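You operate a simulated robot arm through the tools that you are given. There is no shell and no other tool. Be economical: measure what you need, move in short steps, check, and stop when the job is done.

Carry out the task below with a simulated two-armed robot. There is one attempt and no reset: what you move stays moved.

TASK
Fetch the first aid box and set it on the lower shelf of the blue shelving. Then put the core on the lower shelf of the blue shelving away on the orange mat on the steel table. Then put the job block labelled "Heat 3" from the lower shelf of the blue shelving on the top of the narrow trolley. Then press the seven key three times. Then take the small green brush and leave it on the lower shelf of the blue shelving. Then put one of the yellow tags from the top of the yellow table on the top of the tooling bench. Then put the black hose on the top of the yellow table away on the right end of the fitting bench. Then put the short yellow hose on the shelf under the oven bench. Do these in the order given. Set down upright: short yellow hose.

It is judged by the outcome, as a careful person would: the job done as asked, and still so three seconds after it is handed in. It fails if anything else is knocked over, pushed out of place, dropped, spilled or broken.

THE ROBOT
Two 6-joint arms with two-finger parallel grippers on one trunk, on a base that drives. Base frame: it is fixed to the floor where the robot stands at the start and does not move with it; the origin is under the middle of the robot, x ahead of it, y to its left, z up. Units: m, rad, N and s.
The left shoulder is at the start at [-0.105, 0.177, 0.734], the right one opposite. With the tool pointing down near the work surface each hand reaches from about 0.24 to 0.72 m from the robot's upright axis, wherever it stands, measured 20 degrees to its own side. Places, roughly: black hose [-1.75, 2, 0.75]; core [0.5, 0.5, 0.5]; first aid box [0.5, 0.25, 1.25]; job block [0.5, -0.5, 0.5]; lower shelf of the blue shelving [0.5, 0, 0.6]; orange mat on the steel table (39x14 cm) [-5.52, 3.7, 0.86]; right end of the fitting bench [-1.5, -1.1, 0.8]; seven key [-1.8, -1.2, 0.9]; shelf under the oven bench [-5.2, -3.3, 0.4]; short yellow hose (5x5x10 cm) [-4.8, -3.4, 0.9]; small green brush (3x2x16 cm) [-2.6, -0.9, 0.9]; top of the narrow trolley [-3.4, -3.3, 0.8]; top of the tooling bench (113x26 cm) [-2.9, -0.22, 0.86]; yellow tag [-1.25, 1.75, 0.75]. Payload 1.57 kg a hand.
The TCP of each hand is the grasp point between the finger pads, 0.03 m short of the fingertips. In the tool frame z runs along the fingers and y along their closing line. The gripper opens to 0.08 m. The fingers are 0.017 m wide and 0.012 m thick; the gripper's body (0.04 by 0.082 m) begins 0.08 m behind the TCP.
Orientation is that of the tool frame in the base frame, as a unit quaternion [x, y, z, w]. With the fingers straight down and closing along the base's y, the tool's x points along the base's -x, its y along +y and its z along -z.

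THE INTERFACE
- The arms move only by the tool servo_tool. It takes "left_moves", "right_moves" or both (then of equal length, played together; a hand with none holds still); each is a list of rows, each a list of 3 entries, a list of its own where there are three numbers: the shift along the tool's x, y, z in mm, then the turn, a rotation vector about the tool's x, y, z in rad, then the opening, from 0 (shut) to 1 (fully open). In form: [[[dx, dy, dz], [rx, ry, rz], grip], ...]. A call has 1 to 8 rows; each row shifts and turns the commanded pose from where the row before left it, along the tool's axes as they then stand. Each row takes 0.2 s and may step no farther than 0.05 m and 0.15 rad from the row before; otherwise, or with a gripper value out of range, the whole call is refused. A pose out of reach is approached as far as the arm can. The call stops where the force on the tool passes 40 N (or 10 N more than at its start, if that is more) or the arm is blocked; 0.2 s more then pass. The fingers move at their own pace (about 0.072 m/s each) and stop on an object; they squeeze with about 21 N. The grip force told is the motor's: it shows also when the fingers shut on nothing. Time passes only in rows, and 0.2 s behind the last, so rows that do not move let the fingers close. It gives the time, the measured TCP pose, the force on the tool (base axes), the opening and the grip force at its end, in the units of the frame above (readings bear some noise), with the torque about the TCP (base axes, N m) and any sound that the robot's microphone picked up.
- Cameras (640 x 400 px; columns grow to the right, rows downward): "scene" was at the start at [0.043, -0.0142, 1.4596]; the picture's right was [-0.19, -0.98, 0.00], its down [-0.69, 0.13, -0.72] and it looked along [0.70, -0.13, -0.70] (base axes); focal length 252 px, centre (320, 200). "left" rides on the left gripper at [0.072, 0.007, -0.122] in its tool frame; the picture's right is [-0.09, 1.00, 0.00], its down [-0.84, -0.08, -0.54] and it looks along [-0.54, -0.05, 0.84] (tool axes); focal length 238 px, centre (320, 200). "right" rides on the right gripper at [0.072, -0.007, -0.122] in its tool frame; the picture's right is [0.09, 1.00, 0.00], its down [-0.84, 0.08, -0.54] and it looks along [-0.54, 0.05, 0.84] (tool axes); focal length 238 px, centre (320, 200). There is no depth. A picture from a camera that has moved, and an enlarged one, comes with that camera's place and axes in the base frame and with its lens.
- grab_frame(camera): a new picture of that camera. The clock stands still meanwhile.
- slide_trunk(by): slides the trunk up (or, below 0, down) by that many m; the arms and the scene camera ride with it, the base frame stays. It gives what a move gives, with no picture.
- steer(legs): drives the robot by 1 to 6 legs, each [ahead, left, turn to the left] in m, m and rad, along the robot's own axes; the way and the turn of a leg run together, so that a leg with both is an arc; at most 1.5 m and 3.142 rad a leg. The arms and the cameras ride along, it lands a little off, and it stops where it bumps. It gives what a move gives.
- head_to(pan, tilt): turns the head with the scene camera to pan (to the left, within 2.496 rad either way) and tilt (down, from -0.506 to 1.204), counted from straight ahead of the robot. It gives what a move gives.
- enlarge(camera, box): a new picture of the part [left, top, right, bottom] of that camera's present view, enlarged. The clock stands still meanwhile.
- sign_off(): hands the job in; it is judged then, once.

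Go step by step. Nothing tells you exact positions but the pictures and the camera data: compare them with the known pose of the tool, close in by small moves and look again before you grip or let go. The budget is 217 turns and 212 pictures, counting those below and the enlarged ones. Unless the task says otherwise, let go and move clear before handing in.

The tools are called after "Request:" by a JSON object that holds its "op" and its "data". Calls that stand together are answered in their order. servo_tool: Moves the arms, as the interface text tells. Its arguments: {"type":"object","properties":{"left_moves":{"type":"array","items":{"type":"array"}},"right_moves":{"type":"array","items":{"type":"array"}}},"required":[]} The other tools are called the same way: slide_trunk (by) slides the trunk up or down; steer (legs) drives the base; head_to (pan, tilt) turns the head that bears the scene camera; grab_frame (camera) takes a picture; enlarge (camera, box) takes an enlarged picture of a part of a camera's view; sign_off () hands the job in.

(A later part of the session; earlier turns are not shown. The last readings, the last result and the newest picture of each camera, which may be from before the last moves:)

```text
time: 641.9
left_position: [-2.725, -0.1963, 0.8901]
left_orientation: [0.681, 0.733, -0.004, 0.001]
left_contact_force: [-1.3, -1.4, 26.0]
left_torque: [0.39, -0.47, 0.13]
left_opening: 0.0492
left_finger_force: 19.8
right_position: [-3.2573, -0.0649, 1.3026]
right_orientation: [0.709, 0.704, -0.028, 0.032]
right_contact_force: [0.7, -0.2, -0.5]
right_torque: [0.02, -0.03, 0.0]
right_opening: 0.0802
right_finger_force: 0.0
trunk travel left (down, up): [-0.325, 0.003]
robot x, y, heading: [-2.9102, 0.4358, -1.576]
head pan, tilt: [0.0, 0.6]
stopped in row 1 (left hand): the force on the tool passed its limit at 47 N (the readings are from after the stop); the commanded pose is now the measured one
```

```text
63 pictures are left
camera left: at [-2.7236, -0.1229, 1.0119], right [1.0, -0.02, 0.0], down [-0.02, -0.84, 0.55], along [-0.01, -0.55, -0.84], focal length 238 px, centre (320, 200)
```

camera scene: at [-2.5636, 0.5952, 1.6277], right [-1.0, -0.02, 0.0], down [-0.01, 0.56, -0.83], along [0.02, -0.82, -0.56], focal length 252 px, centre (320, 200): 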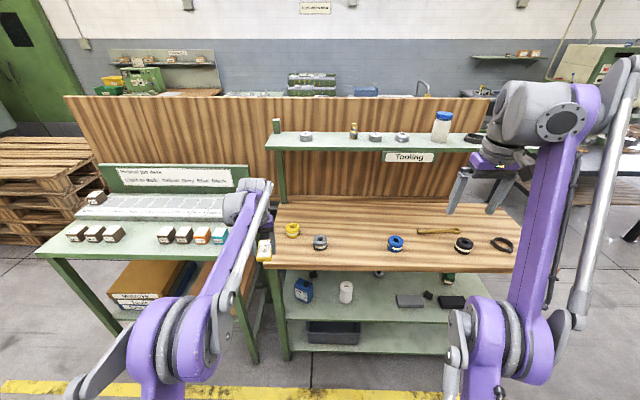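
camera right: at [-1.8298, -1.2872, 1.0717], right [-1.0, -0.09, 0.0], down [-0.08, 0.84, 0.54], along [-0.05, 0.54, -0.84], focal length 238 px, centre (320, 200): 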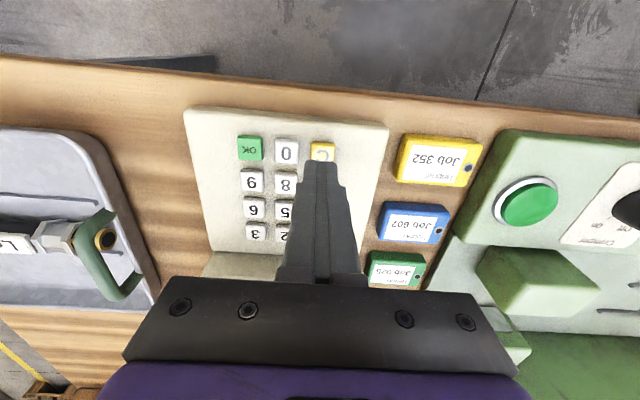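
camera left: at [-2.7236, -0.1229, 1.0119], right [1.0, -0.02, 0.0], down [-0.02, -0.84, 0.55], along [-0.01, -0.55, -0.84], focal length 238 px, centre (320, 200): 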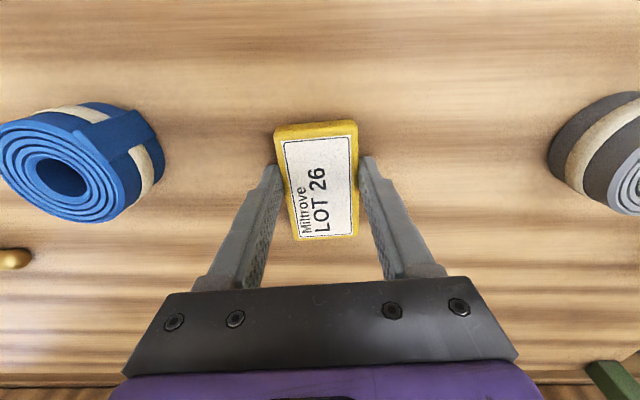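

The tag is on the bench. I ease off, release and rise.

Request:
{"op": "servo_tool", "data": {"left_moves": [[[0, 0, -1], [0, 0, 0], 0.4], [[0, 0, 0], [0, 0, 0], 0.85], [[0, 0, 0], [0, 0, 0], 0.85], [[0, 0, -10], [0, 0, 0], 0.85], [[0, 0, -30], [0, 0, 0], 0.85], [[0, 0, -40], [0, 0, 0], 0.85], [[0, 0, -40], [0, 0, 0], 0.85]]}}

Request:
{"op": "grab_frame", "data": {"camera": "left"}}

```text
time: 643.5
left_position: [-2.725, -0.1954, 1.01]
left_orientation: [0.681, 0.732, -0.003, 0.001]
left_contact_force: [0.6, 0.4, 1.3]
left_torque: [-0.01, -0.01, -0.01]
left_opening: 0.0681
left_finger_force: 0.0
right_position: [-3.2577, -0.066, 1.3024]
right_orientation: [0.709, 0.704, -0.028, 0.03]
right_contact_force: [-0.2, 0.0, -0.4]
right_torque: [0.0, 0.01, -0.01]
right_opening: 0.08
right_finger_force: 0.1
trunk travel left (down, up): [-0.325, 0.003]
robot x, y, heading: [-2.9109, 0.4362, -1.575]
head pan, tilt: [0.0, 0.6]
```

```text
62 pictures are left
camera left: at [-2.7242, -0.1232, 1.1321], right [1.0, -0.02, 0.0], down [-0.01, -0.84, 0.55], along [-0.01, -0.55, -0.84], focal length 238 px, centre (320, 200)
```

left: 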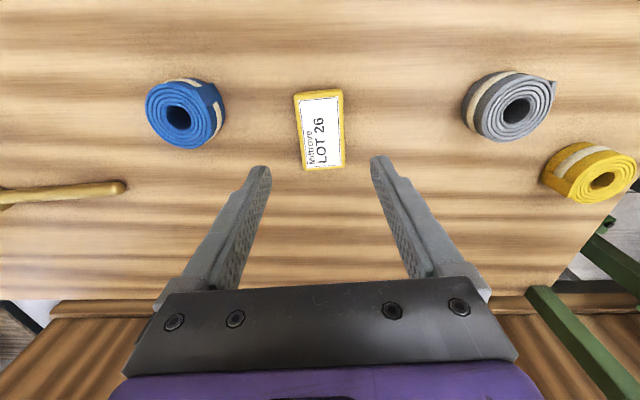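

The tag lies on the tooling bench. Now the black hose: I return to the north side of the yellow table (strafing, still facing −y).

Request:
{"op": "steer", "data": {"legs": [[-0.28, 0, 0], [0, 1.2, 0], [0, 1.15, 0], [-0.95, 0, 0], [-0.92, 0, 0]]}}

Request:
{"op": "slide_trunk", "data": {"by": -0.12}}

```text
time: 675.0
left_position: [-0.4056, 2.0209, 1.0109]
left_orientation: [0.679, 0.734, -0.002, 0.001]
left_contact_force: [0.0, 0.0, 0.5]
left_torque: [-0.01, -0.02, 0.02]
left_opening: 0.0679
left_finger_force: 0.0
right_position: [-0.935, 2.1455, 1.3025]
right_orientation: [0.707, 0.706, -0.029, 0.03]
right_contact_force: [-0.2, -0.3, 0.7]
right_torque: [0.03, 0.0, -0.02]
right_opening: 0.0799
right_finger_force: 0.2
trunk travel left (down, up): [-0.325, 0.003]
robot x, y, heading: [-0.5923, 2.6551, -1.57]
head pan, tilt: [0.0, 0.6]
```

```text
time: 676.5
left_position: [-0.4056, 2.0209, 0.8907]
left_orientation: [0.679, 0.735, -0.002, 0.0]
left_contact_force: [0.3, 0.4, -0.3]
left_torque: [-0.02, -0.01, 0.03]
left_opening: 0.0678
left_finger_force: 0.1
right_position: [-0.9367, 2.1678, 1.1305]
right_orientation: [0.707, 0.707, 0.002, -0.001]
right_contact_force: [0.0, -0.6, 0.9]
right_torque: [0.01, -0.02, -0.02]
right_opening: 0.0802
right_finger_force: 0.1
trunk travel left (down, up): [-0.205, 0.123]
robot x, y, heading: [-0.5907, 2.6532, -1.568]
head pan, tilt: [0.0, 0.6]
```

I raise the left hand a little and yaw the right hand so its fingers will close across the hose, then strafe into position.

Request:
{"op": "servo_tool", "data": {"left_moves": [[[0, 0, -20], [0, 0, 0], 0.8], [[0, 0, -20], [0, 0, 0], 0.8], [[0, 0, -20], [0, 0, 0], 0.8], [[0, 0, -20], [0, 0, 0], 0.8], [[0, 0, 0], [0, 0, 0], 0.8]], "right_moves": [[[0, 0, 0], [0, 0, 0.137], 1], [[0, 0, 0], [0, 0, 0.137], 1], [[0, 0, 0], [0, 0, 0.137], 1], [[0, 0, 0], [0, 0, 0.137], 1], [[0, 0, 0], [0, 0, 0.137], 1]]}}

Request:
{"op": "servo_tool", "data": {"right_moves": [[[0, 0, 0], [0, 0, 0.137], 1], [[0, 0, 0], [0, 0, 0.137], 1], [[0, 0, 0], [0, 0, 0.137], 1], [[0, 0, 0], [0, 0, 0.137], 1], [[0, 0, 0], [0, 0, 0.137], 1]]}}

Request:
{"op": "steer", "data": {"legs": [[0, -0.93, 0], [0.1, 0, 0]]}}

Request:
{"op": "grab_frame", "data": {"camera": "right"}}

Request:
{"op": "grab_frame", "data": {"camera": "scene"}}

```text
time: 677.7
left_position: [-0.4056, 2.0225, 0.949]
left_orientation: [0.679, 0.734, -0.003, 0.0]
left_contact_force: [0.3, -0.7, 0.2]
left_torque: [0.03, 0.04, -0.03]
left_opening: 0.0638
left_finger_force: 0.1
left hand out of reach, approached as far as the arm can: row 4
right_position: [-0.9363, 2.1678, 1.1312]
right_orientation: [0.904, 0.427, 0.002, -0.002]
right_contact_force: [-0.7, -0.2, -0.9]
right_torque: [0.0, 0.0, -0.01]
right_opening: 0.0802
right_finger_force: 0.1
trunk travel left (down, up): [-0.205, 0.123]
robot x, y, heading: [-0.5924, 2.6528, -1.574]
head pan, tilt: [0.0, 0.6]
```

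```text
time: 678.9
left_position: [-0.4053, 2.021, 0.9503]
left_orientation: [0.678, 0.735, -0.002, 0.001]
left_contact_force: [-0.2, -0.7, 0.5]
left_torque: [-0.03, 0.02, -0.02]
left_opening: 0.0639
left_finger_force: 0.2
right_position: [-0.9376, 2.1674, 1.1305]
right_orientation: [0.995, 0.1, 0.002, -0.003]
right_contact_force: [0.2, -0.5, -0.1]
right_torque: [0.01, -0.02, 0.03]
right_opening: 0.0798
right_finger_force: 0.0
trunk travel left (down, up): [-0.205, 0.123]
robot x, y, heading: [-0.5938, 2.6559, -1.57]
head pan, tilt: [0.0, 0.6]
```

```text
time: 688.1
left_position: [-1.3374, 1.921, 0.9488]
left_orientation: [0.679, 0.734, -0.002, 0.0]
left_contact_force: [-0.1, 0.1, -1.2]
left_torque: [0.02, 0.01, 0.02]
left_opening: 0.0641
left_finger_force: 0.0
right_position: [-1.8684, 2.0667, 1.1299]
right_orientation: [0.995, 0.1, 0.003, -0.002]
right_contact_force: [-0.1, -0.3, -0.5]
right_torque: [0.03, 0.01, -0.02]
right_opening: 0.0802
right_finger_force: 0.0
trunk travel left (down, up): [-0.205, 0.123]
robot x, y, heading: [-1.5227, 2.5521, -1.574]
head pan, tilt: [0.0, 0.6]
```

```text
61 pictures are left
camera right: at [-1.7995, 2.0892, 1.253], right [0.29, -0.96, 0.0], down [-0.81, -0.24, 0.54], along [-0.52, -0.15, -0.84], focal length 238 px, centre (320, 200)
```

right: 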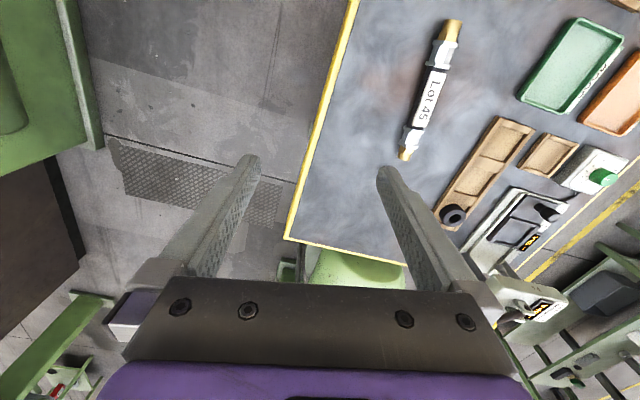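

```text
60 pictures are left
camera scene: at [-1.5254, 2.5042, 1.503], right [-1.0, 0.0, 0.0], down [0.0, 0.57, -0.82], along [0.0, -0.82, -0.57], focal length 252 px, centre (320, 200)
```

scene: 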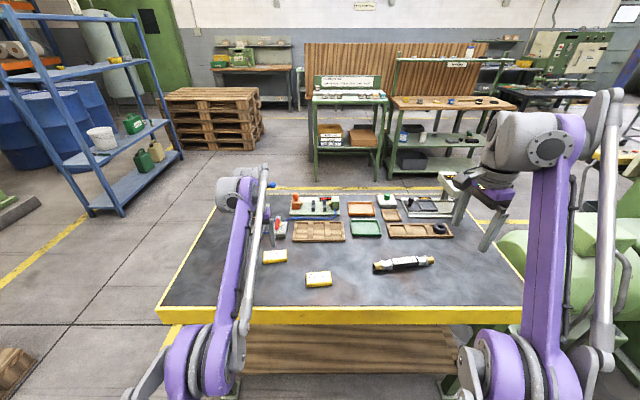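

The left hand is close to the red vent lever, so I pull it back first, then move the base a little forward and bring the right hand over the hose.

Request:
{"op": "servo_tool", "data": {"left_moves": [[[40, 0, 0], [0, 0, 0], 0.8], [[40, 0, 0], [0, 0, 0], 0.8], [[40, 0, 0], [0, 0, 0], 0.8], [[40, 0, 0], [0, 0, 0], 0.8], [[40, 0, -30], [0, 0, 0], 0.8], [[0, 0, -40], [0, 0, 0], 0.8]]}}

Request:
{"op": "steer", "data": {"legs": [[0.1, 0, 0]]}}

Request:
{"op": "servo_tool", "data": {"right_moves": [[[10, 25, 35], [0, 0, 0.035], 1], [[10, 25, 35], [0, 0, 0.035], 1], [[0, 25, 40], [0, 0, 0], 1], [[0, 5, 40], [0, 0, 0], 1], [[0, 0, 40], [0, 0, 0], 1]]}}

Request:
{"op": "grab_frame", "data": {"camera": "right"}}

Request:
{"op": "grab_frame", "data": {"camera": "scene"}}

```text
time: 689.5
left_position: [-1.3511, 2.1212, 1.0169]
left_orientation: [0.679, 0.734, -0.003, 0.0]
left_contact_force: [-0.6, 0.3, -0.5]
left_torque: [-0.01, -0.01, 0.04]
left_opening: 0.0641
left_finger_force: 0.0
right_position: [-1.8682, 2.0688, 1.1306]
right_orientation: [0.995, 0.1, 0.001, -0.002]
right_contact_force: [0.6, 0.3, -0.4]
right_torque: [0.0, 0.0, 0.0]
right_opening: 0.08
right_finger_force: 0.0
trunk travel left (down, up): [-0.205, 0.123]
robot x, y, heading: [-1.5231, 2.5525, -1.573]
head pan, tilt: [0.0, 0.6]
```

```text
time: 690.7
left_position: [-1.3524, 2.0218, 1.0156]
left_orientation: [0.68, 0.733, -0.002, 0.0]
left_contact_force: [-0.5, -0.1, 0.7]
left_torque: [0.01, 0.06, 0.02]
left_opening: 0.064
left_finger_force: 0.1
right_position: [-1.8686, 1.9678, 1.1309]
right_orientation: [0.995, 0.099, 0.002, -0.002]
right_contact_force: [0.0, 0.0, -1.1]
right_torque: [0.02, 0.04, -0.01]
right_opening: 0.08
right_finger_force: 0.0
trunk travel left (down, up): [-0.205, 0.123]
robot x, y, heading: [-1.5264, 2.458, -1.576]
head pan, tilt: [0.0, 0.6]
```

```text
time: 691.9
left_position: [-1.3526, 2.0227, 1.0164]
left_orientation: [0.68, 0.734, -0.002, 0.0]
left_contact_force: [0.3, -0.2, -0.4]
left_torque: [-0.04, -0.01, -0.02]
left_opening: 0.064
left_finger_force: 0.2
right_position: [-1.8369, 1.8946, 0.9396]
right_orientation: [0.998, 0.064, 0.001, -0.002]
right_contact_force: [-0.1, -0.8, 0.1]
right_torque: [-0.02, 0.01, 0.0]
right_opening: 0.0799
right_finger_force: 0.1
trunk travel left (down, up): [-0.205, 0.123]
robot x, y, heading: [-1.522, 2.4505, -1.575]
head pan, tilt: [0.0, 0.6]
```

```text
59 pictures are left
camera right: at [-1.766, 1.9117, 1.0631], right [0.22, -0.98, 0.0], down [-0.82, -0.19, 0.54], along [-0.53, -0.11, -0.84], focal length 238 px, centre (320, 200)
```

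right: 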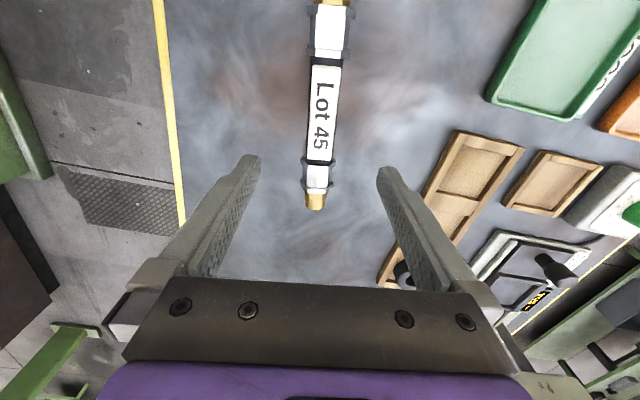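

```text
58 pictures are left
camera scene: at [-1.5259, 2.4043, 1.503], right [-1.0, 0.0, 0.0], down [0.0, 0.57, -0.82], along [0.0, -0.82, -0.57], focal length 252 px, centre (320, 200)
```

scene: 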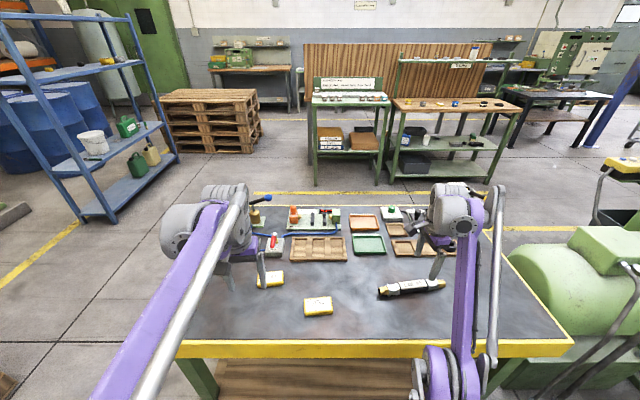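

The hand is nearly over the hose. I centre and descend.

Request:
{"op": "servo_tool", "data": {"right_moves": [[[21, -3, 20], [0, 0, 0], 1], [[0, 0, 40], [0, 0, 0], 1], [[0, 0, 30], [0, 0, 0], 1], [[0, 0, 12], [0, 0, 0], 1]]}}

Request:
{"op": "grab_frame", "data": {"camera": "right"}}

```text
time: 692.9
left_position: [-1.3527, 2.0227, 1.0163]
left_orientation: [0.679, 0.734, -0.002, 0.001]
left_contact_force: [0.4, 0.0, 0.4]
left_torque: [0.03, -0.02, -0.03]
left_opening: 0.0641
left_finger_force: 0.1
right_position: [-1.8212, 1.8774, 0.8897]
right_orientation: [0.998, 0.064, 0.002, -0.004]
right_contact_force: [-0.1, -0.2, -0.2]
right_torque: [0.0, -0.02, 0.01]
right_opening: 0.0798
right_finger_force: 0.0
right hand out of reach, approached as far as the arm can: row 2, 3, 4
trunk travel left (down, up): [-0.205, 0.123]
robot x, y, heading: [-1.5264, 2.4533, -1.573]
head pan, tilt: [0.0, 0.6]
```

```text
57 pictures are left
camera right: at [-1.7503, 1.8939, 1.0128], right [0.22, -0.98, -0.01], down [-0.82, -0.19, 0.54], along [-0.53, -0.11, -0.84], focal length 238 px, centre (320, 200)
```

right: 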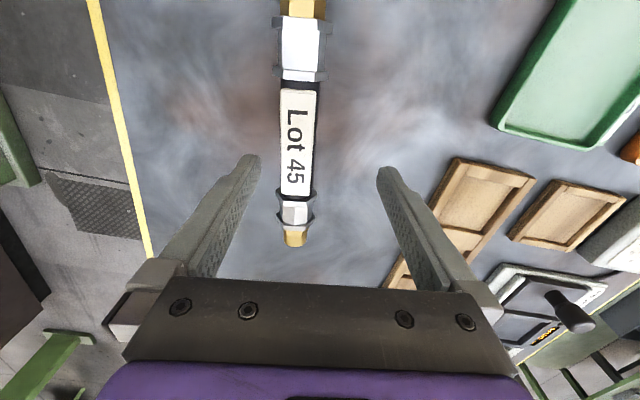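

I'm at the arm's lower reach; I re-centre over the hose and use the trunk to go down.

Request:
{"op": "servo_tool", "data": {"right_moves": [[[10, -21, 0], [0, 0, 0], 1], [[0, 0, 0], [0, 0, 0], 1]]}}

Request:
{"op": "slide_trunk", "data": {"by": -0.04}}

Request:
{"op": "grab_frame", "data": {"camera": "right"}}

```text
time: 693.5
left_position: [-1.3525, 2.0223, 1.0171]
left_orientation: [0.679, 0.734, -0.002, 0.0]
left_contact_force: [-0.3, -0.4, 0.4]
left_torque: [0.01, 0.02, -0.03]
left_opening: 0.0641
left_finger_force: 0.0
right_position: [-1.8146, 1.8897, 0.9003]
right_orientation: [0.998, 0.065, 0.002, -0.003]
right_contact_force: [-0.2, 0.3, 0.6]
right_torque: [0.03, -0.02, 0.01]
right_opening: 0.0801
right_finger_force: 0.1
right hand out of reach, approached as far as the arm can: row 1
trunk travel left (down, up): [-0.205, 0.123]
robot x, y, heading: [-1.5254, 2.451, -1.572]
head pan, tilt: [0.0, 0.6]
```

```text
time: 694.3
left_position: [-1.3527, 2.0222, 0.9782]
left_orientation: [0.679, 0.734, -0.003, 0.0]
left_contact_force: [0.5, -1.0, -0.5]
left_torque: [0.01, 0.01, -0.01]
left_opening: 0.0641
left_finger_force: 0.0
right_position: [-1.813, 1.889, 0.8606]
right_orientation: [0.998, 0.064, 0.001, -0.002]
right_contact_force: [0.0, -0.5, 0.2]
right_torque: [-0.01, -0.02, 0.0]
right_opening: 0.0799
right_finger_force: 0.0
trunk travel left (down, up): [-0.165, 0.163]
robot x, y, heading: [-1.5234, 2.4536, -1.572]
head pan, tilt: [0.0, 0.6]
```

```text
56 pictures are left
camera right: at [-1.7424, 1.906, 0.9839], right [0.22, -0.98, 0.0], down [-0.82, -0.19, 0.54], along [-0.53, -0.12, -0.84], focal length 238 px, centre (320, 200)
```

right: 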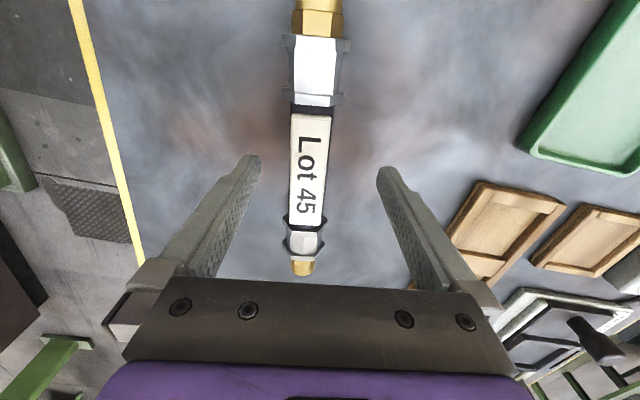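

Request:
{"op": "slide_trunk", "data": {"by": -0.026}}

Request:
{"op": "servo_tool", "data": {"right_moves": [[[0, 0, 0], [0, 0, 0], 0], [[0, 0, 0], [0, 0, 0], 0], [[0, 0, 0], [0, 0, 0], 0], [[0, 0, 0], [0, 0, 0], 0], [[0, 0, 0], [0, 0, 0], 0]]}}

Request:
{"op": "slide_trunk", "data": {"by": 0.12}}

Request:
{"op": "grab_frame", "data": {"camera": "right"}}

```text
time: 695.0
left_position: [-1.3523, 2.0226, 0.9511]
left_orientation: [0.679, 0.734, -0.002, 0.0]
left_contact_force: [0.4, -0.3, 0.7]
left_torque: [-0.01, -0.05, 0.01]
left_opening: 0.0641
left_finger_force: 0.1
right_position: [-1.8128, 1.8879, 0.8353]
right_orientation: [0.998, 0.065, 0.002, -0.002]
right_contact_force: [-0.5, -0.1, -0.2]
right_torque: [-0.03, -0.02, 0.0]
right_opening: 0.0799
right_finger_force: 0.0
trunk travel left (down, up): [-0.139, 0.189]
robot x, y, heading: [-1.5263, 2.4544, -1.574]
head pan, tilt: [0.0, 0.6]
```

```text
time: 696.2
left_position: [-1.3513, 2.0221, 0.9505]
left_orientation: [0.679, 0.734, -0.003, 0.001]
left_contact_force: [0.5, -0.3, 0.4]
left_torque: [-0.02, 0.0, -0.02]
left_opening: 0.0639
left_finger_force: 0.0
right_position: [-1.8129, 1.8897, 0.8362]
right_orientation: [0.998, 0.065, 0.001, -0.002]
right_contact_force: [-0.6, -1.7, 3.7]
right_torque: [-0.05, 0.03, -0.11]
right_opening: 0.0287
right_finger_force: 20.7
trunk travel left (down, up): [-0.139, 0.189]
robot x, y, heading: [-1.5241, 2.4554, -1.576]
head pan, tilt: [0.0, 0.6]
```

```text
time: 697.8
left_position: [-1.3524, 2.0241, 1.0707]
left_orientation: [0.68, 0.734, -0.002, 0.0]
left_contact_force: [-0.1, 0.3, 0.6]
left_torque: [-0.03, -0.03, 0.04]
left_opening: 0.064
left_finger_force: 0.0
right_position: [-1.814, 1.8773, 0.9716]
right_orientation: [0.998, 0.064, 0.0, 0.009]
right_contact_force: [-0.3, 1.0, -1.8]
right_torque: [-0.02, 0.02, 0.01]
right_opening: 0.0285
right_finger_force: 20.9
trunk travel left (down, up): [-0.259, 0.069]
robot x, y, heading: [-1.5222, 2.4532, -1.57]
head pan, tilt: [0.0, 0.6]
```

```text
55 pictures are left
camera right: at [-1.7427, 1.8971, 1.0937], right [0.22, -0.98, 0.02], down [-0.82, -0.17, 0.54], along [-0.53, -0.13, -0.84], focal length 238 px, centre (320, 200)
```

right: 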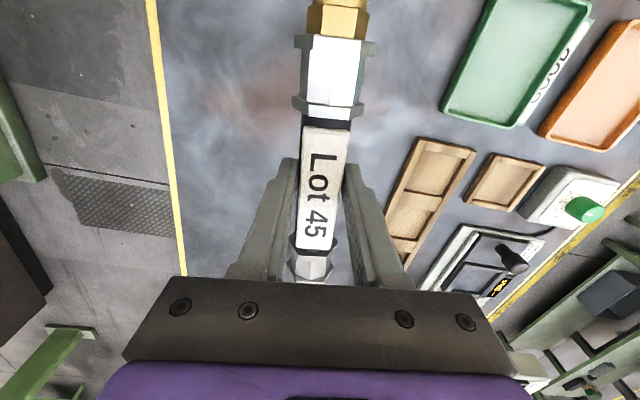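

Hose held by its middle. I raise the trunk and travel around to the south side of the fitting bench through the passage by the pallets.

Request:
{"op": "slide_trunk", "data": {"by": 0.066}}

Request:
{"op": "steer", "data": {"legs": [[0, 0.95, 0], [1.1, 0, 0], [1.05, 0, 0], [0, -0.31, 0]]}}

```text
time: 698.8
left_position: [-1.3523, 2.0223, 1.136]
left_orientation: [0.679, 0.734, -0.002, 0.0]
left_contact_force: [-0.1, 0.8, -0.1]
left_torque: [0.02, 0.0, -0.03]
left_opening: 0.0637
left_finger_force: 0.0
right_position: [-1.8134, 1.8406, 1.093]
right_orientation: [0.997, 0.064, -0.003, 0.05]
right_contact_force: [0.5, 0.3, -1.5]
right_torque: [0.0, -0.01, 0.0]
right_opening: 0.0286
right_finger_force: 20.8
trunk travel left (down, up): [-0.325, 0.003]
robot x, y, heading: [-1.5217, 2.452, -1.568]
head pan, tilt: [0.0, 0.6]
```

```text
time: 720.7
left_position: [-0.828, -0.1546, 1.137]
left_orientation: [0.703, 0.712, -0.003, 0.0]
left_contact_force: [-0.3, 0.1, 0.0]
left_torque: [-0.02, -0.02, 0.02]
left_opening: 0.064
left_finger_force: 0.1
right_position: [-1.299, -0.3063, 1.093]
right_orientation: [0.998, 0.031, -0.003, 0.049]
right_contact_force: [0.0, -0.4, -1.8]
right_torque: [-0.02, -0.03, 0.01]
right_opening: 0.0285
right_finger_force: 20.9
trunk travel left (down, up): [-0.325, 0.003]
robot x, y, heading: [-0.9725, 0.2861, -1.64]
head pan, tilt: [0.0, 0.6]
```

Request:
{"op": "steer", "data": {"legs": [[0, 0.12, 0.07], [1.2, 0, 0], [1.2, 0, 0]]}}

Request:
{"op": "steer", "data": {"legs": [[0, -1.0, 0], [0, 0, 3.14]]}}

Request:
{"op": "grab_frame", "data": {"camera": "scene"}}

```text
time: 733.6
left_position: [-0.6882, -2.5107, 1.1367]
left_orientation: [0.679, 0.734, -0.002, 0.001]
left_contact_force: [0.9, -0.4, 0.3]
left_torque: [0.0, -0.01, 0.0]
left_opening: 0.0642
left_finger_force: 0.1
right_position: [-1.1476, -2.6938, 1.0951]
right_orientation: [0.997, 0.063, -0.002, 0.05]
right_contact_force: [-0.2, 0.6, -1.7]
right_torque: [0.05, -0.03, 0.01]
right_opening: 0.0284
right_finger_force: 21.1
trunk travel left (down, up): [-0.325, 0.003]
robot x, y, heading: [-0.8575, -2.0823, -1.574]
head pan, tilt: [0.0, 0.6]
```

```text
time: 750.2
left_position: [-2.0525, -1.6452, 1.1366]
left_orientation: [0.748, -0.664, 0.001, -0.003]
left_contact_force: [0.1, -0.3, 0.3]
left_torque: [-0.03, 0.01, -0.01]
left_opening: 0.064
left_finger_force: 0.1
right_position: [-1.6001, -1.4434, 1.0933]
right_orientation: [-0.086, 0.995, 0.049, 0.002]
right_contact_force: [0.0, -0.6, -1.4]
right_torque: [0.01, 0.02, -0.03]
right_opening: 0.0289
right_finger_force: 20.7
trunk travel left (down, up): [-0.325, 0.003]
robot x, y, heading: [-1.8649, -2.0682, 1.607]
head pan, tilt: [0.0, 0.6]
```

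```text
54 pictures are left
camera scene: at [-1.8654, -2.0219, 1.6277], right [1.0, 0.04, 0.0], down [0.02, -0.56, -0.83], along [-0.03, 0.82, -0.56], focal length 252 px, centre (320, 200)
```

scene: 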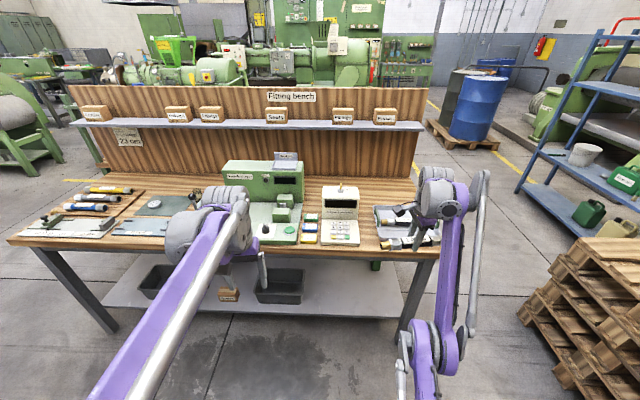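

Request:
{"op": "enlarge", "data": {"camera": "scene", "box": [340, 180, 460, 270]}}

Request:
{"op": "grab_frame", "data": {"camera": "right"}}

```text
4.44 times, centred on (400, 225) of scene
camera zoom: at [-1.8654, -2.0219, 1.6277], right [1.0, 0.04, 0.0], down [0.02, -0.56, -0.83], along [-0.03, 0.82, -0.56], focal length 1119 px, centre (-36, 89)
```

zoom: 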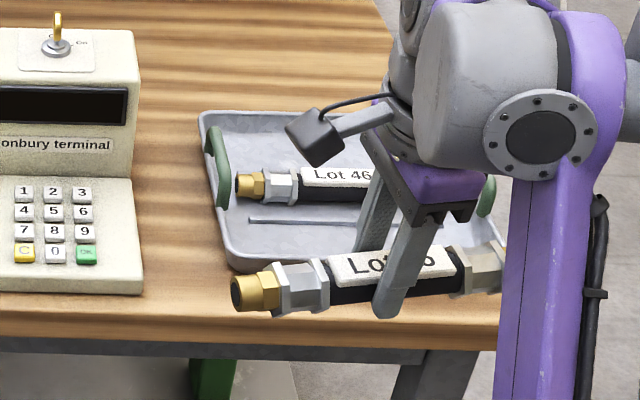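

```text
52 pictures are left
camera right: at [-1.6691, -1.4725, 1.2143], right [-0.26, 0.96, 0.1], down [0.82, 0.16, 0.56], along [0.52, 0.22, -0.83], focal length 238 px, centre (320, 200)
```

right: 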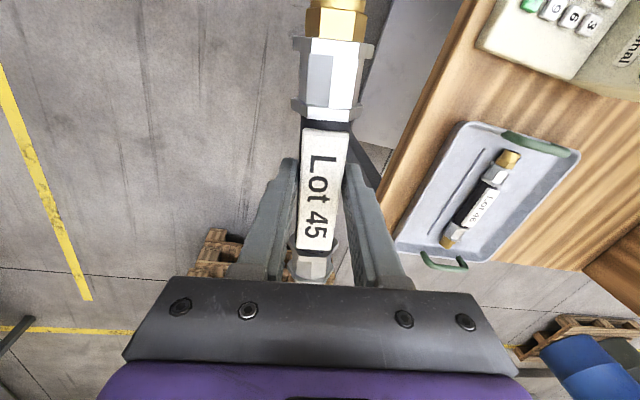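

The tray at the right end has a free front slot (y≈−1.12) beside hose Lot 46, so I'll put the hose there. I pull both hands in a bit, align, and move up to the bench.

Request:
{"op": "servo_tool", "data": {"left_moves": [[[40, 0, 0], [0, 0, 0], 0.5], [[40, 0, 0], [0, 0, 0], 0.5], [[40, 0, 0], [0, 0, 0], 0.5], [[20, 0, 0], [0, 0, 0], 0.5]], "right_moves": [[[-5, -25, 0], [0.049, 0, 0.068], 0], [[-5, -25, 0], [0.049, 0, 0.068], 0], [[0, -25, 0], [0, 0, 0], 0], [[0, -25, 0], [0, 0, 0], 0]]}}

Request:
{"op": "steer", "data": {"legs": [[0, -0.11, -0.036], [0.35, 0, 0]]}}

Request:
{"op": "slide_trunk", "data": {"by": -0.1}}

Request:
{"op": "grab_frame", "data": {"camera": "scene"}}

Request:
{"op": "grab_frame", "data": {"camera": "right"}}

```text
time: 751.2
left_position: [-2.036, -1.7863, 1.1368]
left_orientation: [0.748, -0.664, -0.001, -0.003]
left_contact_force: [0.0, -0.3, -0.5]
left_torque: [0.0, 0.0, -0.02]
left_opening: 0.04
left_finger_force: 0.0
right_position: [-1.5686, -1.4824, 1.101]
right_orientation: [-0.018, 1.0, -0.001, 0.001]
right_contact_force: [0.6, -0.3, -1.2]
right_torque: [0.01, 0.0, 0.02]
right_opening: 0.0284
right_finger_force: 21.3
right hand out of reach, approached as far as the arm can: row 1, 2, 3, 4
trunk travel left (down, up): [-0.325, 0.003]
robot x, y, heading: [-1.8647, -2.0668, 1.61]
head pan, tilt: [0.0, 0.6]
```

```text
time: 754.7
left_position: [-1.9148, -1.4279, 1.1378]
left_orientation: [0.733, -0.68, 0.0, -0.002]
left_contact_force: [-0.5, 1.0, 0.6]
left_torque: [0.01, -0.01, 0.0]
left_opening: 0.04
left_finger_force: 0.0
right_position: [-1.4357, -1.144, 1.0997]
right_orientation: [0.004, 1.0, 0.0, 0.002]
right_contact_force: [0.4, -0.4, -1.3]
right_torque: [-0.01, -0.01, 0.01]
right_opening: 0.0285
right_finger_force: 21.0
trunk travel left (down, up): [-0.325, 0.003]
robot x, y, heading: [-1.7533, -1.7216, 1.569]
head pan, tilt: [0.0, 0.6]
```

```text
time: 756.0
left_position: [-1.9134, -1.4259, 1.0371]
left_orientation: [0.734, -0.679, -0.001, -0.003]
left_contact_force: [0.5, 0.3, 0.2]
left_torque: [0.0, 0.01, 0.03]
left_opening: 0.04
left_finger_force: 0.1
right_position: [-1.4367, -1.1431, 1.001]
right_orientation: [0.003, 1.0, -0.001, 0.002]
right_contact_force: [0.7, -0.2, -1.6]
right_torque: [-0.02, 0.03, -0.01]
right_opening: 0.0288
right_finger_force: 20.7
trunk travel left (down, up): [-0.225, 0.103]
robot x, y, heading: [-1.7512, -1.7222, 1.569]
head pan, tilt: [0.0, 0.6]
```

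```text
51 pictures are left
camera scene: at [-1.7537, -1.6676, 1.5224], right [1.0, 0.0, 0.0], down [0.0, -0.57, -0.82], along [0.0, 0.82, -0.57], focal length 252 px, centre (320, 200)
```

scene: 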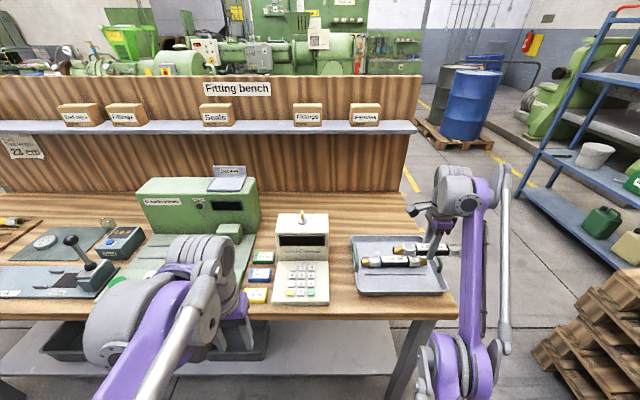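

```text
50 pictures are left
camera right: at [-1.5078, -1.1481, 1.123], right [-0.09, 1.0, 0.0], down [0.84, 0.07, 0.54], along [0.54, 0.05, -0.84], focal length 238 px, centre (320, 200)
```

right: 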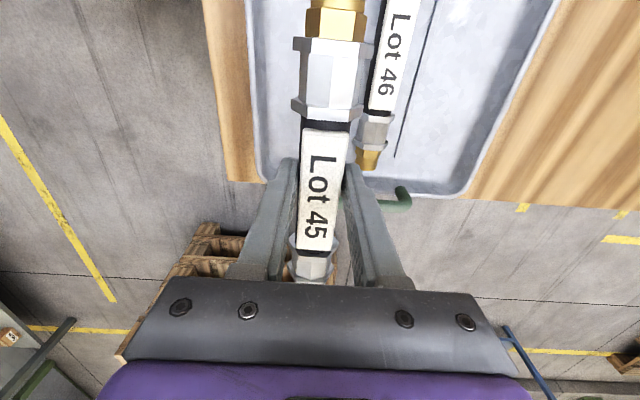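

Lot 46 lies mid-tray at y≈−1.07; the rear half (y≈−0.99) is the roomier free part. I move the base so the hose is above it.

Request:
{"op": "steer", "data": {"legs": [[0.15, 0.043, 0]]}}

Request:
{"op": "slide_trunk", "data": {"by": -0.06}}

Request:
{"op": "grab_frame", "data": {"camera": "right"}}

Request:
{"op": "enlarge", "data": {"camera": "scene", "box": [320, 200, 500, 330]}}

```text
time: 757.4
left_position: [-1.9567, -1.276, 1.0362]
left_orientation: [0.733, -0.68, 0.0, -0.002]
left_contact_force: [-0.8, 0.4, -0.9]
left_torque: [-0.02, 0.01, -0.01]
left_opening: 0.0401
left_finger_force: 0.1
right_position: [-1.4771, -0.9939, 1.0012]
right_orientation: [0.004, 1.0, -0.001, 0.001]
right_contact_force: [-0.7, 0.5, -1.8]
right_torque: [-0.02, 0.01, -0.01]
right_opening: 0.0286
right_finger_force: 20.6
trunk travel left (down, up): [-0.225, 0.103]
robot x, y, heading: [-1.793, -1.5661, 1.562]
head pan, tilt: [0.0, 0.6]
```

```text
time: 758.4
left_position: [-1.9565, -1.2759, 0.9774]
left_orientation: [0.734, -0.68, 0.0, -0.002]
left_contact_force: [-0.6, 1.0, -0.9]
left_torque: [-0.01, 0.0, -0.01]
left_opening: 0.0401
left_finger_force: 0.0
right_position: [-1.4775, -0.9932, 0.9407]
right_orientation: [0.004, 1.0, 0.0, 0.001]
right_contact_force: [-0.1, 0.5, -0.7]
right_torque: [-0.01, 0.01, 0.01]
right_opening: 0.0285
right_finger_force: 21.1
trunk travel left (down, up): [-0.165, 0.163]
robot x, y, heading: [-1.7975, -1.5673, 1.572]
head pan, tilt: [0.0, 0.6]
```

```text
49 pictures are left
camera right: at [-1.5491, -0.9983, 1.0632], right [-0.08, 1.0, 0.0], down [0.84, 0.07, 0.54], along [0.54, 0.04, -0.84], focal length 238 px, centre (320, 200)
```

right: 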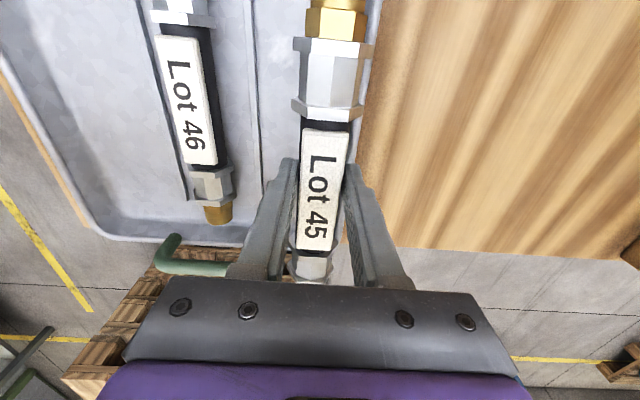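

```text
3.08 times, centred on (410, 265) of scene
camera zoom: at [-1.7961, -1.5126, 1.4646], right [1.0, 0.0, 0.0], down [0.0, -0.57, -0.82], along [0.0, 0.82, -0.57], focal length 774 px, centre (43, 0)
```

zoom: 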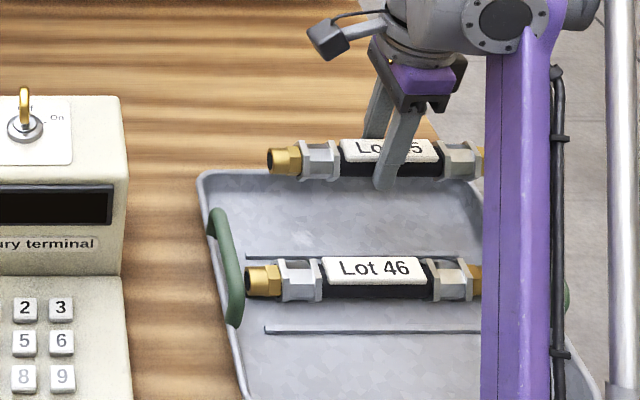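

The hose is above the rear slot. I shift 4 mm and lower with small steps.

Request:
{"op": "servo_tool", "data": {"right_moves": [[[0, -4, 20], [0, 0, 0], 0], [[0, 0, 20], [0, 0, 0], 0], [[0, 0, 10], [0, 0, 0], 0]]}}

Request:
{"op": "servo_tool", "data": {"right_moves": [[[0, 0, 5], [0, 0, 0], 0], [[0, 0, 5], [0, 0, 0], 0]]}}

Request:
{"op": "grab_frame", "data": {"camera": "right"}}

```text
time: 759.2
left_position: [-1.9574, -1.2782, 0.9773]
left_orientation: [0.734, -0.679, -0.001, -0.004]
left_contact_force: [-0.9, 0.3, 1.2]
left_torque: [0.02, 0.0, -0.04]
left_opening: 0.0402
left_finger_force: 0.0
right_position: [-1.4764, -0.9991, 0.8927]
right_orientation: [0.004, 1.0, 0.0, 0.002]
right_contact_force: [0.2, -1.9, 26.7]
right_torque: [-0.02, -0.05, -0.01]
right_opening: 0.0284
right_finger_force: 20.4
trunk travel left (down, up): [-0.165, 0.163]
robot x, y, heading: [-1.7978, -1.5699, 1.57]
head pan, tilt: [0.0, 0.6]
```

```text
time: 759.7
left_position: [-1.9567, -1.278, 0.9774]
left_orientation: [0.733, -0.68, -0.001, -0.004]
left_contact_force: [0.0, 0.4, -1.1]
left_torque: [0.0, -0.03, 0.02]
left_opening: 0.0398
left_finger_force: 0.0
right_position: [-1.4788, -1.0002, 0.8862]
right_orientation: [0.004, 1.0, 0.0, 0.002]
right_contact_force: [-1.9, -4.5, 20.8]
right_torque: [-0.06, 0.03, 0.04]
right_opening: 0.0284
right_finger_force: 20.8
trunk travel left (down, up): [-0.165, 0.163]
robot x, y, heading: [-1.7915, -1.566, 1.568]
head pan, tilt: [0.0, 0.6]
stopped in row 2 (right hand): the force on the tool passed its limit at 47 N (the readings are from after the stop); the commanded pose is now the measured one
```

```text
47 pictures are left
camera right: at [-1.5497, -1.0044, 1.01], right [-0.08, 1.0, 0.0], down [0.84, 0.07, 0.54], along [0.54, 0.04, -0.84], focal length 238 px, centre (320, 200)
```

right: 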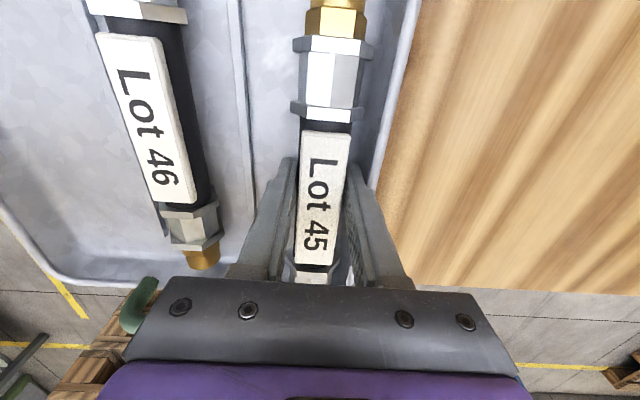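

The hose rests in the rear slot. I ease up slightly, open a little, and rise.

Request:
{"op": "servo_tool", "data": {"right_moves": [[[0, 0, -2], [0, 0, 0], 0.2], [[0, 0, 0], [0, 0, 0], 0.52], [[0, 0, 0], [0, 0, 0], 0.52], [[0, 0, 0], [0, 0, 0], 0.52], [[0, 0, -15], [0, 0, 0], 0.52], [[0, 0, -30], [0, 0, 0], 0.52]]}}

Request:
{"op": "slide_trunk", "data": {"by": 0.1}}

Request:
{"op": "grab_frame", "data": {"camera": "right"}}

```text
time: 761.1
left_position: [-1.9564, -1.2768, 0.9766]
left_orientation: [0.733, -0.68, -0.001, -0.003]
left_contact_force: [0.3, -0.3, -0.6]
left_torque: [0.0, 0.0, 0.01]
left_opening: 0.0402
left_finger_force: 0.0
right_position: [-1.4764, -0.9979, 0.9338]
right_orientation: [0.004, 1.0, 0.0, 0.002]
right_contact_force: [0.1, -0.2, -0.5]
right_torque: [0.01, 0.0, 0.02]
right_opening: 0.0417
right_finger_force: 0.1
trunk travel left (down, up): [-0.165, 0.163]
robot x, y, heading: [-1.799, -1.568, 1.568]
head pan, tilt: [0.0, 0.6]
```

```text
time: 762.5
left_position: [-1.9563, -1.2777, 1.0763]
left_orientation: [0.733, -0.68, 0.0, -0.002]
left_contact_force: [-0.1, -0.1, -0.8]
left_torque: [0.03, 0.01, 0.0]
left_opening: 0.0401
left_finger_force: 0.0
right_position: [-1.476, -0.9983, 1.0335]
right_orientation: [0.004, 1.0, 0.0, 0.001]
right_contact_force: [-0.6, -0.9, 0.5]
right_torque: [0.0, -0.03, 0.02]
right_opening: 0.0416
right_finger_force: 0.0
trunk travel left (down, up): [-0.265, 0.063]
robot x, y, heading: [-1.7964, -1.5654, 1.573]
head pan, tilt: [0.0, 0.6]
```

```text
46 pictures are left
camera right: at [-1.5486, -1.0028, 1.1547], right [-0.08, 1.0, 0.0], down [0.84, 0.07, 0.54], along [0.54, 0.04, -0.84], focal length 238 px, centre (320, 200)
```

right: 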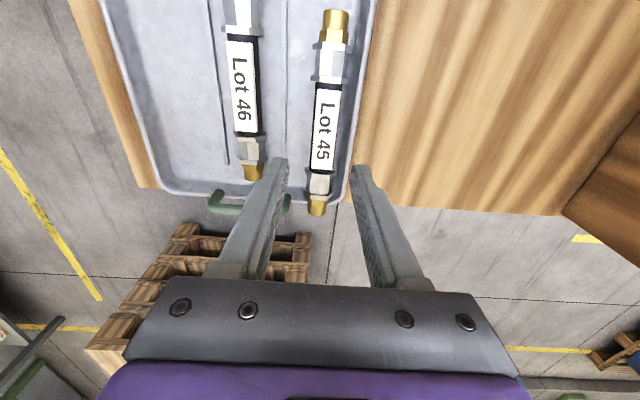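

I check how the hose actually sits in the tray.

Request:
{"op": "enlarge", "data": {"camera": "scene", "box": [330, 200, 490, 300]}}

```text
4.00 times, centred on (410, 250) of scene
camera zoom: at [-1.7961, -1.5192, 1.5637], right [1.0, 0.0, 0.0], down [0.0, -0.56, -0.83], along [0.0, 0.83, -0.56], focal length 1007 px, centre (-40, 0)
```

zoom: 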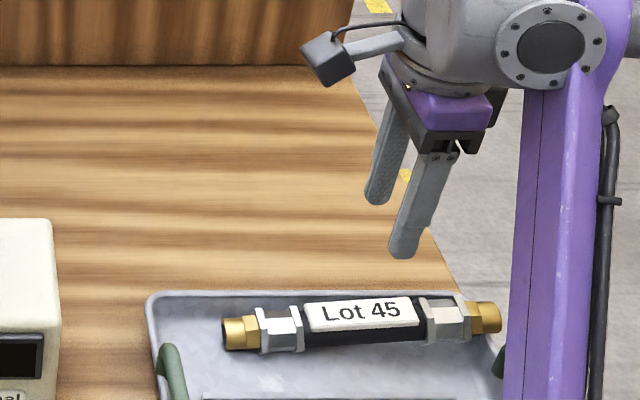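

The right end rests on the tray's wall. I'll regrip, lift, shift it 26 mm left and set it down flat.

Request:
{"op": "slide_trunk", "data": {"by": -0.1}}

Request:
{"op": "servo_tool", "data": {"right_moves": [[[0, 0, 30], [0, 0, 0], 0.6], [[0, 0, 18], [0, 0, 0], 0.6], [[0, 0, 5], [0, 0, 0], 0.6], [[0, 0, 0], [0, 0, 0], 0], [[0, 0, 0], [0, 0, 0], 0], [[0, 0, 0], [0, 0, 0], 0]]}}

Request:
{"op": "servo_tool", "data": {"right_moves": [[[0, 0, -10], [0, 0, 0], 0], [[0, 0, -15], [0, 0, 0], 0], [[0, 0, -15], [0, 0, 0], 0], [[13, 0, 0], [0, 0, 0], 0], [[13, 0, 0], [0, 0, 0], 0], [[0, 0, 20], [0, 0, 0], 0]]}}

Request:
{"op": "enlarge", "data": {"camera": "scene", "box": [330, 220, 490, 320]}}

```text
time: 763.8
left_position: [-1.9572, -1.2763, 0.9778]
left_orientation: [0.733, -0.68, 0.0, -0.003]
left_contact_force: [-0.1, -0.1, 0.5]
left_torque: [0.04, -0.01, -0.01]
left_opening: 0.04
left_finger_force: 0.0
right_position: [-1.4772, -0.9969, 0.9324]
right_orientation: [0.004, 1.0, 0.0, 0.002]
right_contact_force: [0.0, 0.1, 0.6]
right_torque: [0.02, -0.03, 0.03]
right_opening: 0.0419
right_finger_force: 0.1
trunk travel left (down, up): [-0.165, 0.163]
robot x, y, heading: [-1.7991, -1.5646, 1.566]
head pan, tilt: [0.0, 0.6]
```

```text
time: 764.2
left_position: [-1.9563, -1.2755, 0.977]
left_orientation: [0.733, -0.68, 0.0, -0.004]
left_contact_force: [0.3, -0.2, 0.0]
left_torque: [-0.01, 0.0, 0.04]
left_opening: 0.0399
left_finger_force: 0.2
right_position: [-1.4769, -0.9976, 0.9102]
right_orientation: [0.005, 1.0, 0.004, 0.002]
right_contact_force: [1.2, 1.9, 16.3]
right_torque: [0.59, -0.03, -0.04]
right_opening: 0.0486
right_finger_force: 0.5
trunk travel left (down, up): [-0.165, 0.163]
robot x, y, heading: [-1.7931, -1.5664, 1.564]
head pan, tilt: [0.0, 0.6]
stopped in row 2 (right hand): the force on the tool passed its limit at 75 N (the readings are from after the stop); the commanded pose is now the measured one
```

```text
time: 765.6
left_position: [-1.9567, -1.276, 0.9783]
left_orientation: [0.733, -0.68, 0.0, -0.002]
left_contact_force: [0.2, 0.4, 0.1]
left_torque: [0.02, -0.05, 0.01]
left_opening: 0.0398
left_finger_force: 0.1
right_position: [-1.5024, -0.9991, 0.9268]
right_orientation: [0.005, 1.0, 0.002, 0.002]
right_contact_force: [-0.1, -0.4, -1.1]
right_torque: [-0.01, 0.02, 0.0]
right_opening: 0.0285
right_finger_force: 21.4
trunk travel left (down, up): [-0.165, 0.163]
robot x, y, heading: [-1.7981, -1.5679, 1.571]
head pan, tilt: [0.0, 0.6]
```

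```text
4.00 times, centred on (410, 270) of scene
camera zoom: at [-1.7956, -1.5121, 1.4645], right [1.0, 0.0, 0.0], down [0.0, -0.57, -0.82], along [0.0, 0.82, -0.57], focal length 1007 px, centre (-40, -80)
```

zoom: 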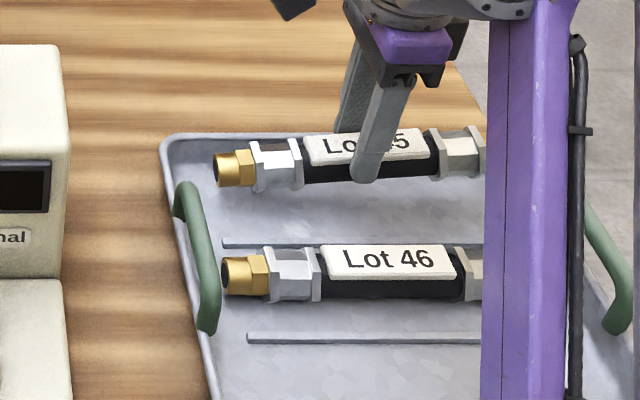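

It is gripped again and now aligned like Lot 46. I lower it until it rests.

Request:
{"op": "servo_tool", "data": {"right_moves": [[[0, -3, 8], [0, 0, 0], 0], [[0, 0, 8], [0, 0, 0], 0]]}}

Request:
{"op": "servo_tool", "data": {"right_moves": [[[0, 0, 6], [0, 0, 0], 0]]}}

Request:
{"op": "servo_tool", "data": {"right_moves": [[[0, 0, 6], [0, 0, 0], 0]]}}

Request:
{"op": "enlarge", "data": {"camera": "scene", "box": [330, 220, 490, 320]}}

```text
time: 766.2
left_position: [-1.9558, -1.2766, 0.9773]
left_orientation: [0.733, -0.681, -0.001, -0.003]
left_contact_force: [0.8, -0.3, 0.0]
left_torque: [-0.01, 0.02, -0.01]
left_opening: 0.0399
left_finger_force: 0.0
right_position: [-1.5017, -1.0006, 0.9117]
right_orientation: [0.005, 1.0, 0.003, 0.002]
right_contact_force: [2.7, 2.8, 7.9]
right_torque: [0.1, 0.51, -0.15]
right_opening: 0.0287
right_finger_force: 20.8
trunk travel left (down, up): [-0.165, 0.163]
robot x, y, heading: [-1.7962, -1.5659, 1.563]
head pan, tilt: [0.0, 0.6]
```

```text
time: 766.6
left_position: [-1.9571, -1.2763, 0.9774]
left_orientation: [0.733, -0.68, -0.001, -0.003]
left_contact_force: [0.0, -0.1, 0.5]
left_torque: [-0.03, 0.01, 0.02]
left_opening: 0.0401
left_finger_force: 0.0
right_position: [-1.5025, -1.0008, 0.9064]
right_orientation: [0.005, 1.0, 0.003, 0.002]
right_contact_force: [5.0, 0.4, 8.4]
right_torque: [0.03, 0.53, -0.1]
right_opening: 0.0287
right_finger_force: 21.3
trunk travel left (down, up): [-0.165, 0.163]
robot x, y, heading: [-1.7951, -1.5697, 1.571]
head pan, tilt: [0.0, 0.6]
```

```text
time: 767.0
left_position: [-1.9568, -1.2778, 0.9767]
left_orientation: [0.733, -0.68, 0.0, -0.004]
left_contact_force: [0.7, -0.1, -0.6]
left_torque: [0.01, 0.0, -0.01]
left_opening: 0.0398
left_finger_force: 0.1
right_position: [-1.5028, -1.0003, 0.9009]
right_orientation: [0.005, 1.0, 0.003, 0.003]
right_contact_force: [3.3, 5.0, 25.2]
right_torque: [0.17, -0.11, -0.02]
right_opening: 0.0289
right_finger_force: 21.3
trunk travel left (down, up): [-0.165, 0.163]
robot x, y, heading: [-1.7944, -1.5701, 1.569]
head pan, tilt: [0.0, 0.6]
```

```text
4.00 times, centred on (410, 270) of scene
camera zoom: at [-1.7969, -1.5143, 1.4648], right [1.0, 0.0, 0.0], down [0.0, -0.56, -0.83], along [0.0, 0.83, -0.56], focal length 1007 px, centre (-40, -80)
```

zoom: 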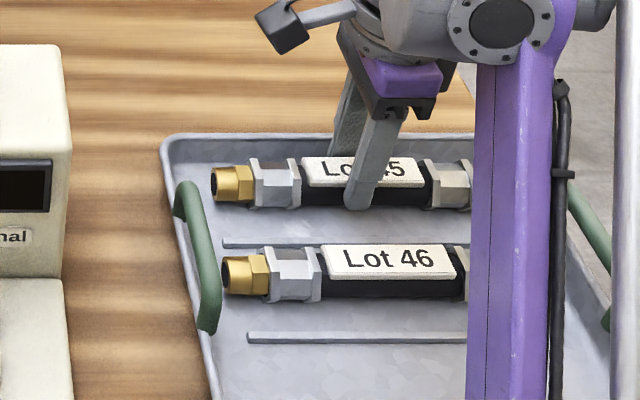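

Now it lies level in the rear slot. I release and rise.

Request:
{"op": "servo_tool", "data": {"right_moves": [[[0, 0, -2], [0, 0, 0], 0.2], [[0, 0, 0], [0, 0, 0], 0.5], [[0, 0, 0], [0, 0, 0], 0.5], [[0, 0, 0], [0, 0, 0], 0.5], [[0, 0, -15], [0, 0, 0], 0.5], [[0, 0, -30], [0, 0, 0], 0.5]]}}

Request:
{"op": "slide_trunk", "data": {"by": 0.12}}

Request:
{"op": "enlarge", "data": {"camera": "scene", "box": [330, 200, 490, 300]}}

Request:
{"op": "grab_frame", "data": {"camera": "right"}}

```text
time: 768.4
left_position: [-1.9569, -1.275, 0.977]
left_orientation: [0.734, -0.68, 0.0, -0.003]
left_contact_force: [-0.7, 0.0, 0.4]
left_torque: [0.01, -0.02, 0.01]
left_opening: 0.04
left_finger_force: 0.0
right_position: [-1.503, -1.0014, 0.9477]
right_orientation: [0.004, 1.0, 0.003, 0.001]
right_contact_force: [-0.7, 0.1, 0.3]
right_torque: [0.01, 0.04, -0.01]
right_opening: 0.0399
right_finger_force: 0.1
trunk travel left (down, up): [-0.165, 0.163]
robot x, y, heading: [-1.7962, -1.5657, 1.57]
head pan, tilt: [0.0, 0.6]
```

```text
time: 769.9
left_position: [-1.9565, -1.276, 1.0972]
left_orientation: [0.733, -0.68, 0.0, -0.002]
left_contact_force: [0.3, 0.0, 0.0]
left_torque: [0.01, 0.02, -0.02]
left_opening: 0.0398
left_finger_force: 0.2
right_position: [-1.5024, -1.0001, 1.0667]
right_orientation: [0.005, 1.0, 0.003, 0.002]
right_contact_force: [0.4, 0.5, 0.4]
right_torque: [0.0, 0.0, -0.05]
right_opening: 0.04
right_finger_force: 0.0
trunk travel left (down, up): [-0.285, 0.043]
robot x, y, heading: [-1.7963, -1.5692, 1.564]
head pan, tilt: [0.0, 0.6]
```

```text
4.00 times, centred on (410, 250) of scene
camera zoom: at [-1.796, -1.5198, 1.5858], right [1.0, 0.0, 0.0], down [0.0, -0.56, -0.83], along [0.0, 0.83, -0.56], focal length 1007 px, centre (-40, 0)
```

zoom: 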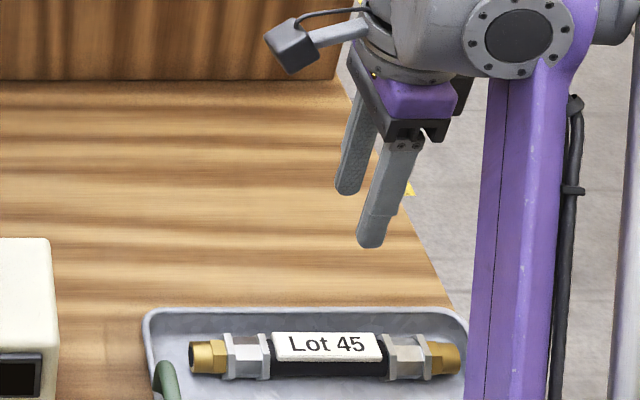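

```text
41 pictures are left
camera right: at [-1.5749, -1.0056, 1.189], right [-0.08, 1.0, 0.0], down [0.84, 0.07, 0.55], along [0.54, 0.05, -0.84], focal length 238 px, centre (320, 200)
```

right: 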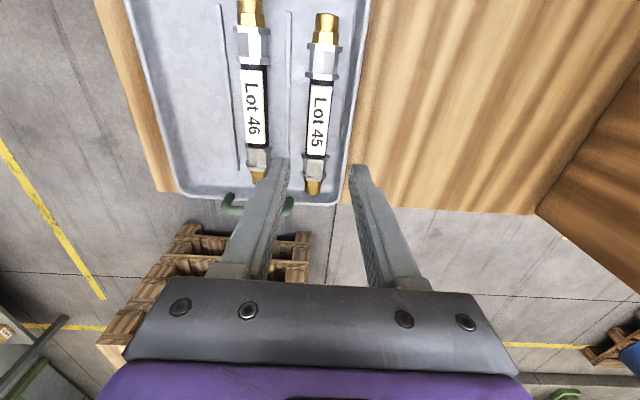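

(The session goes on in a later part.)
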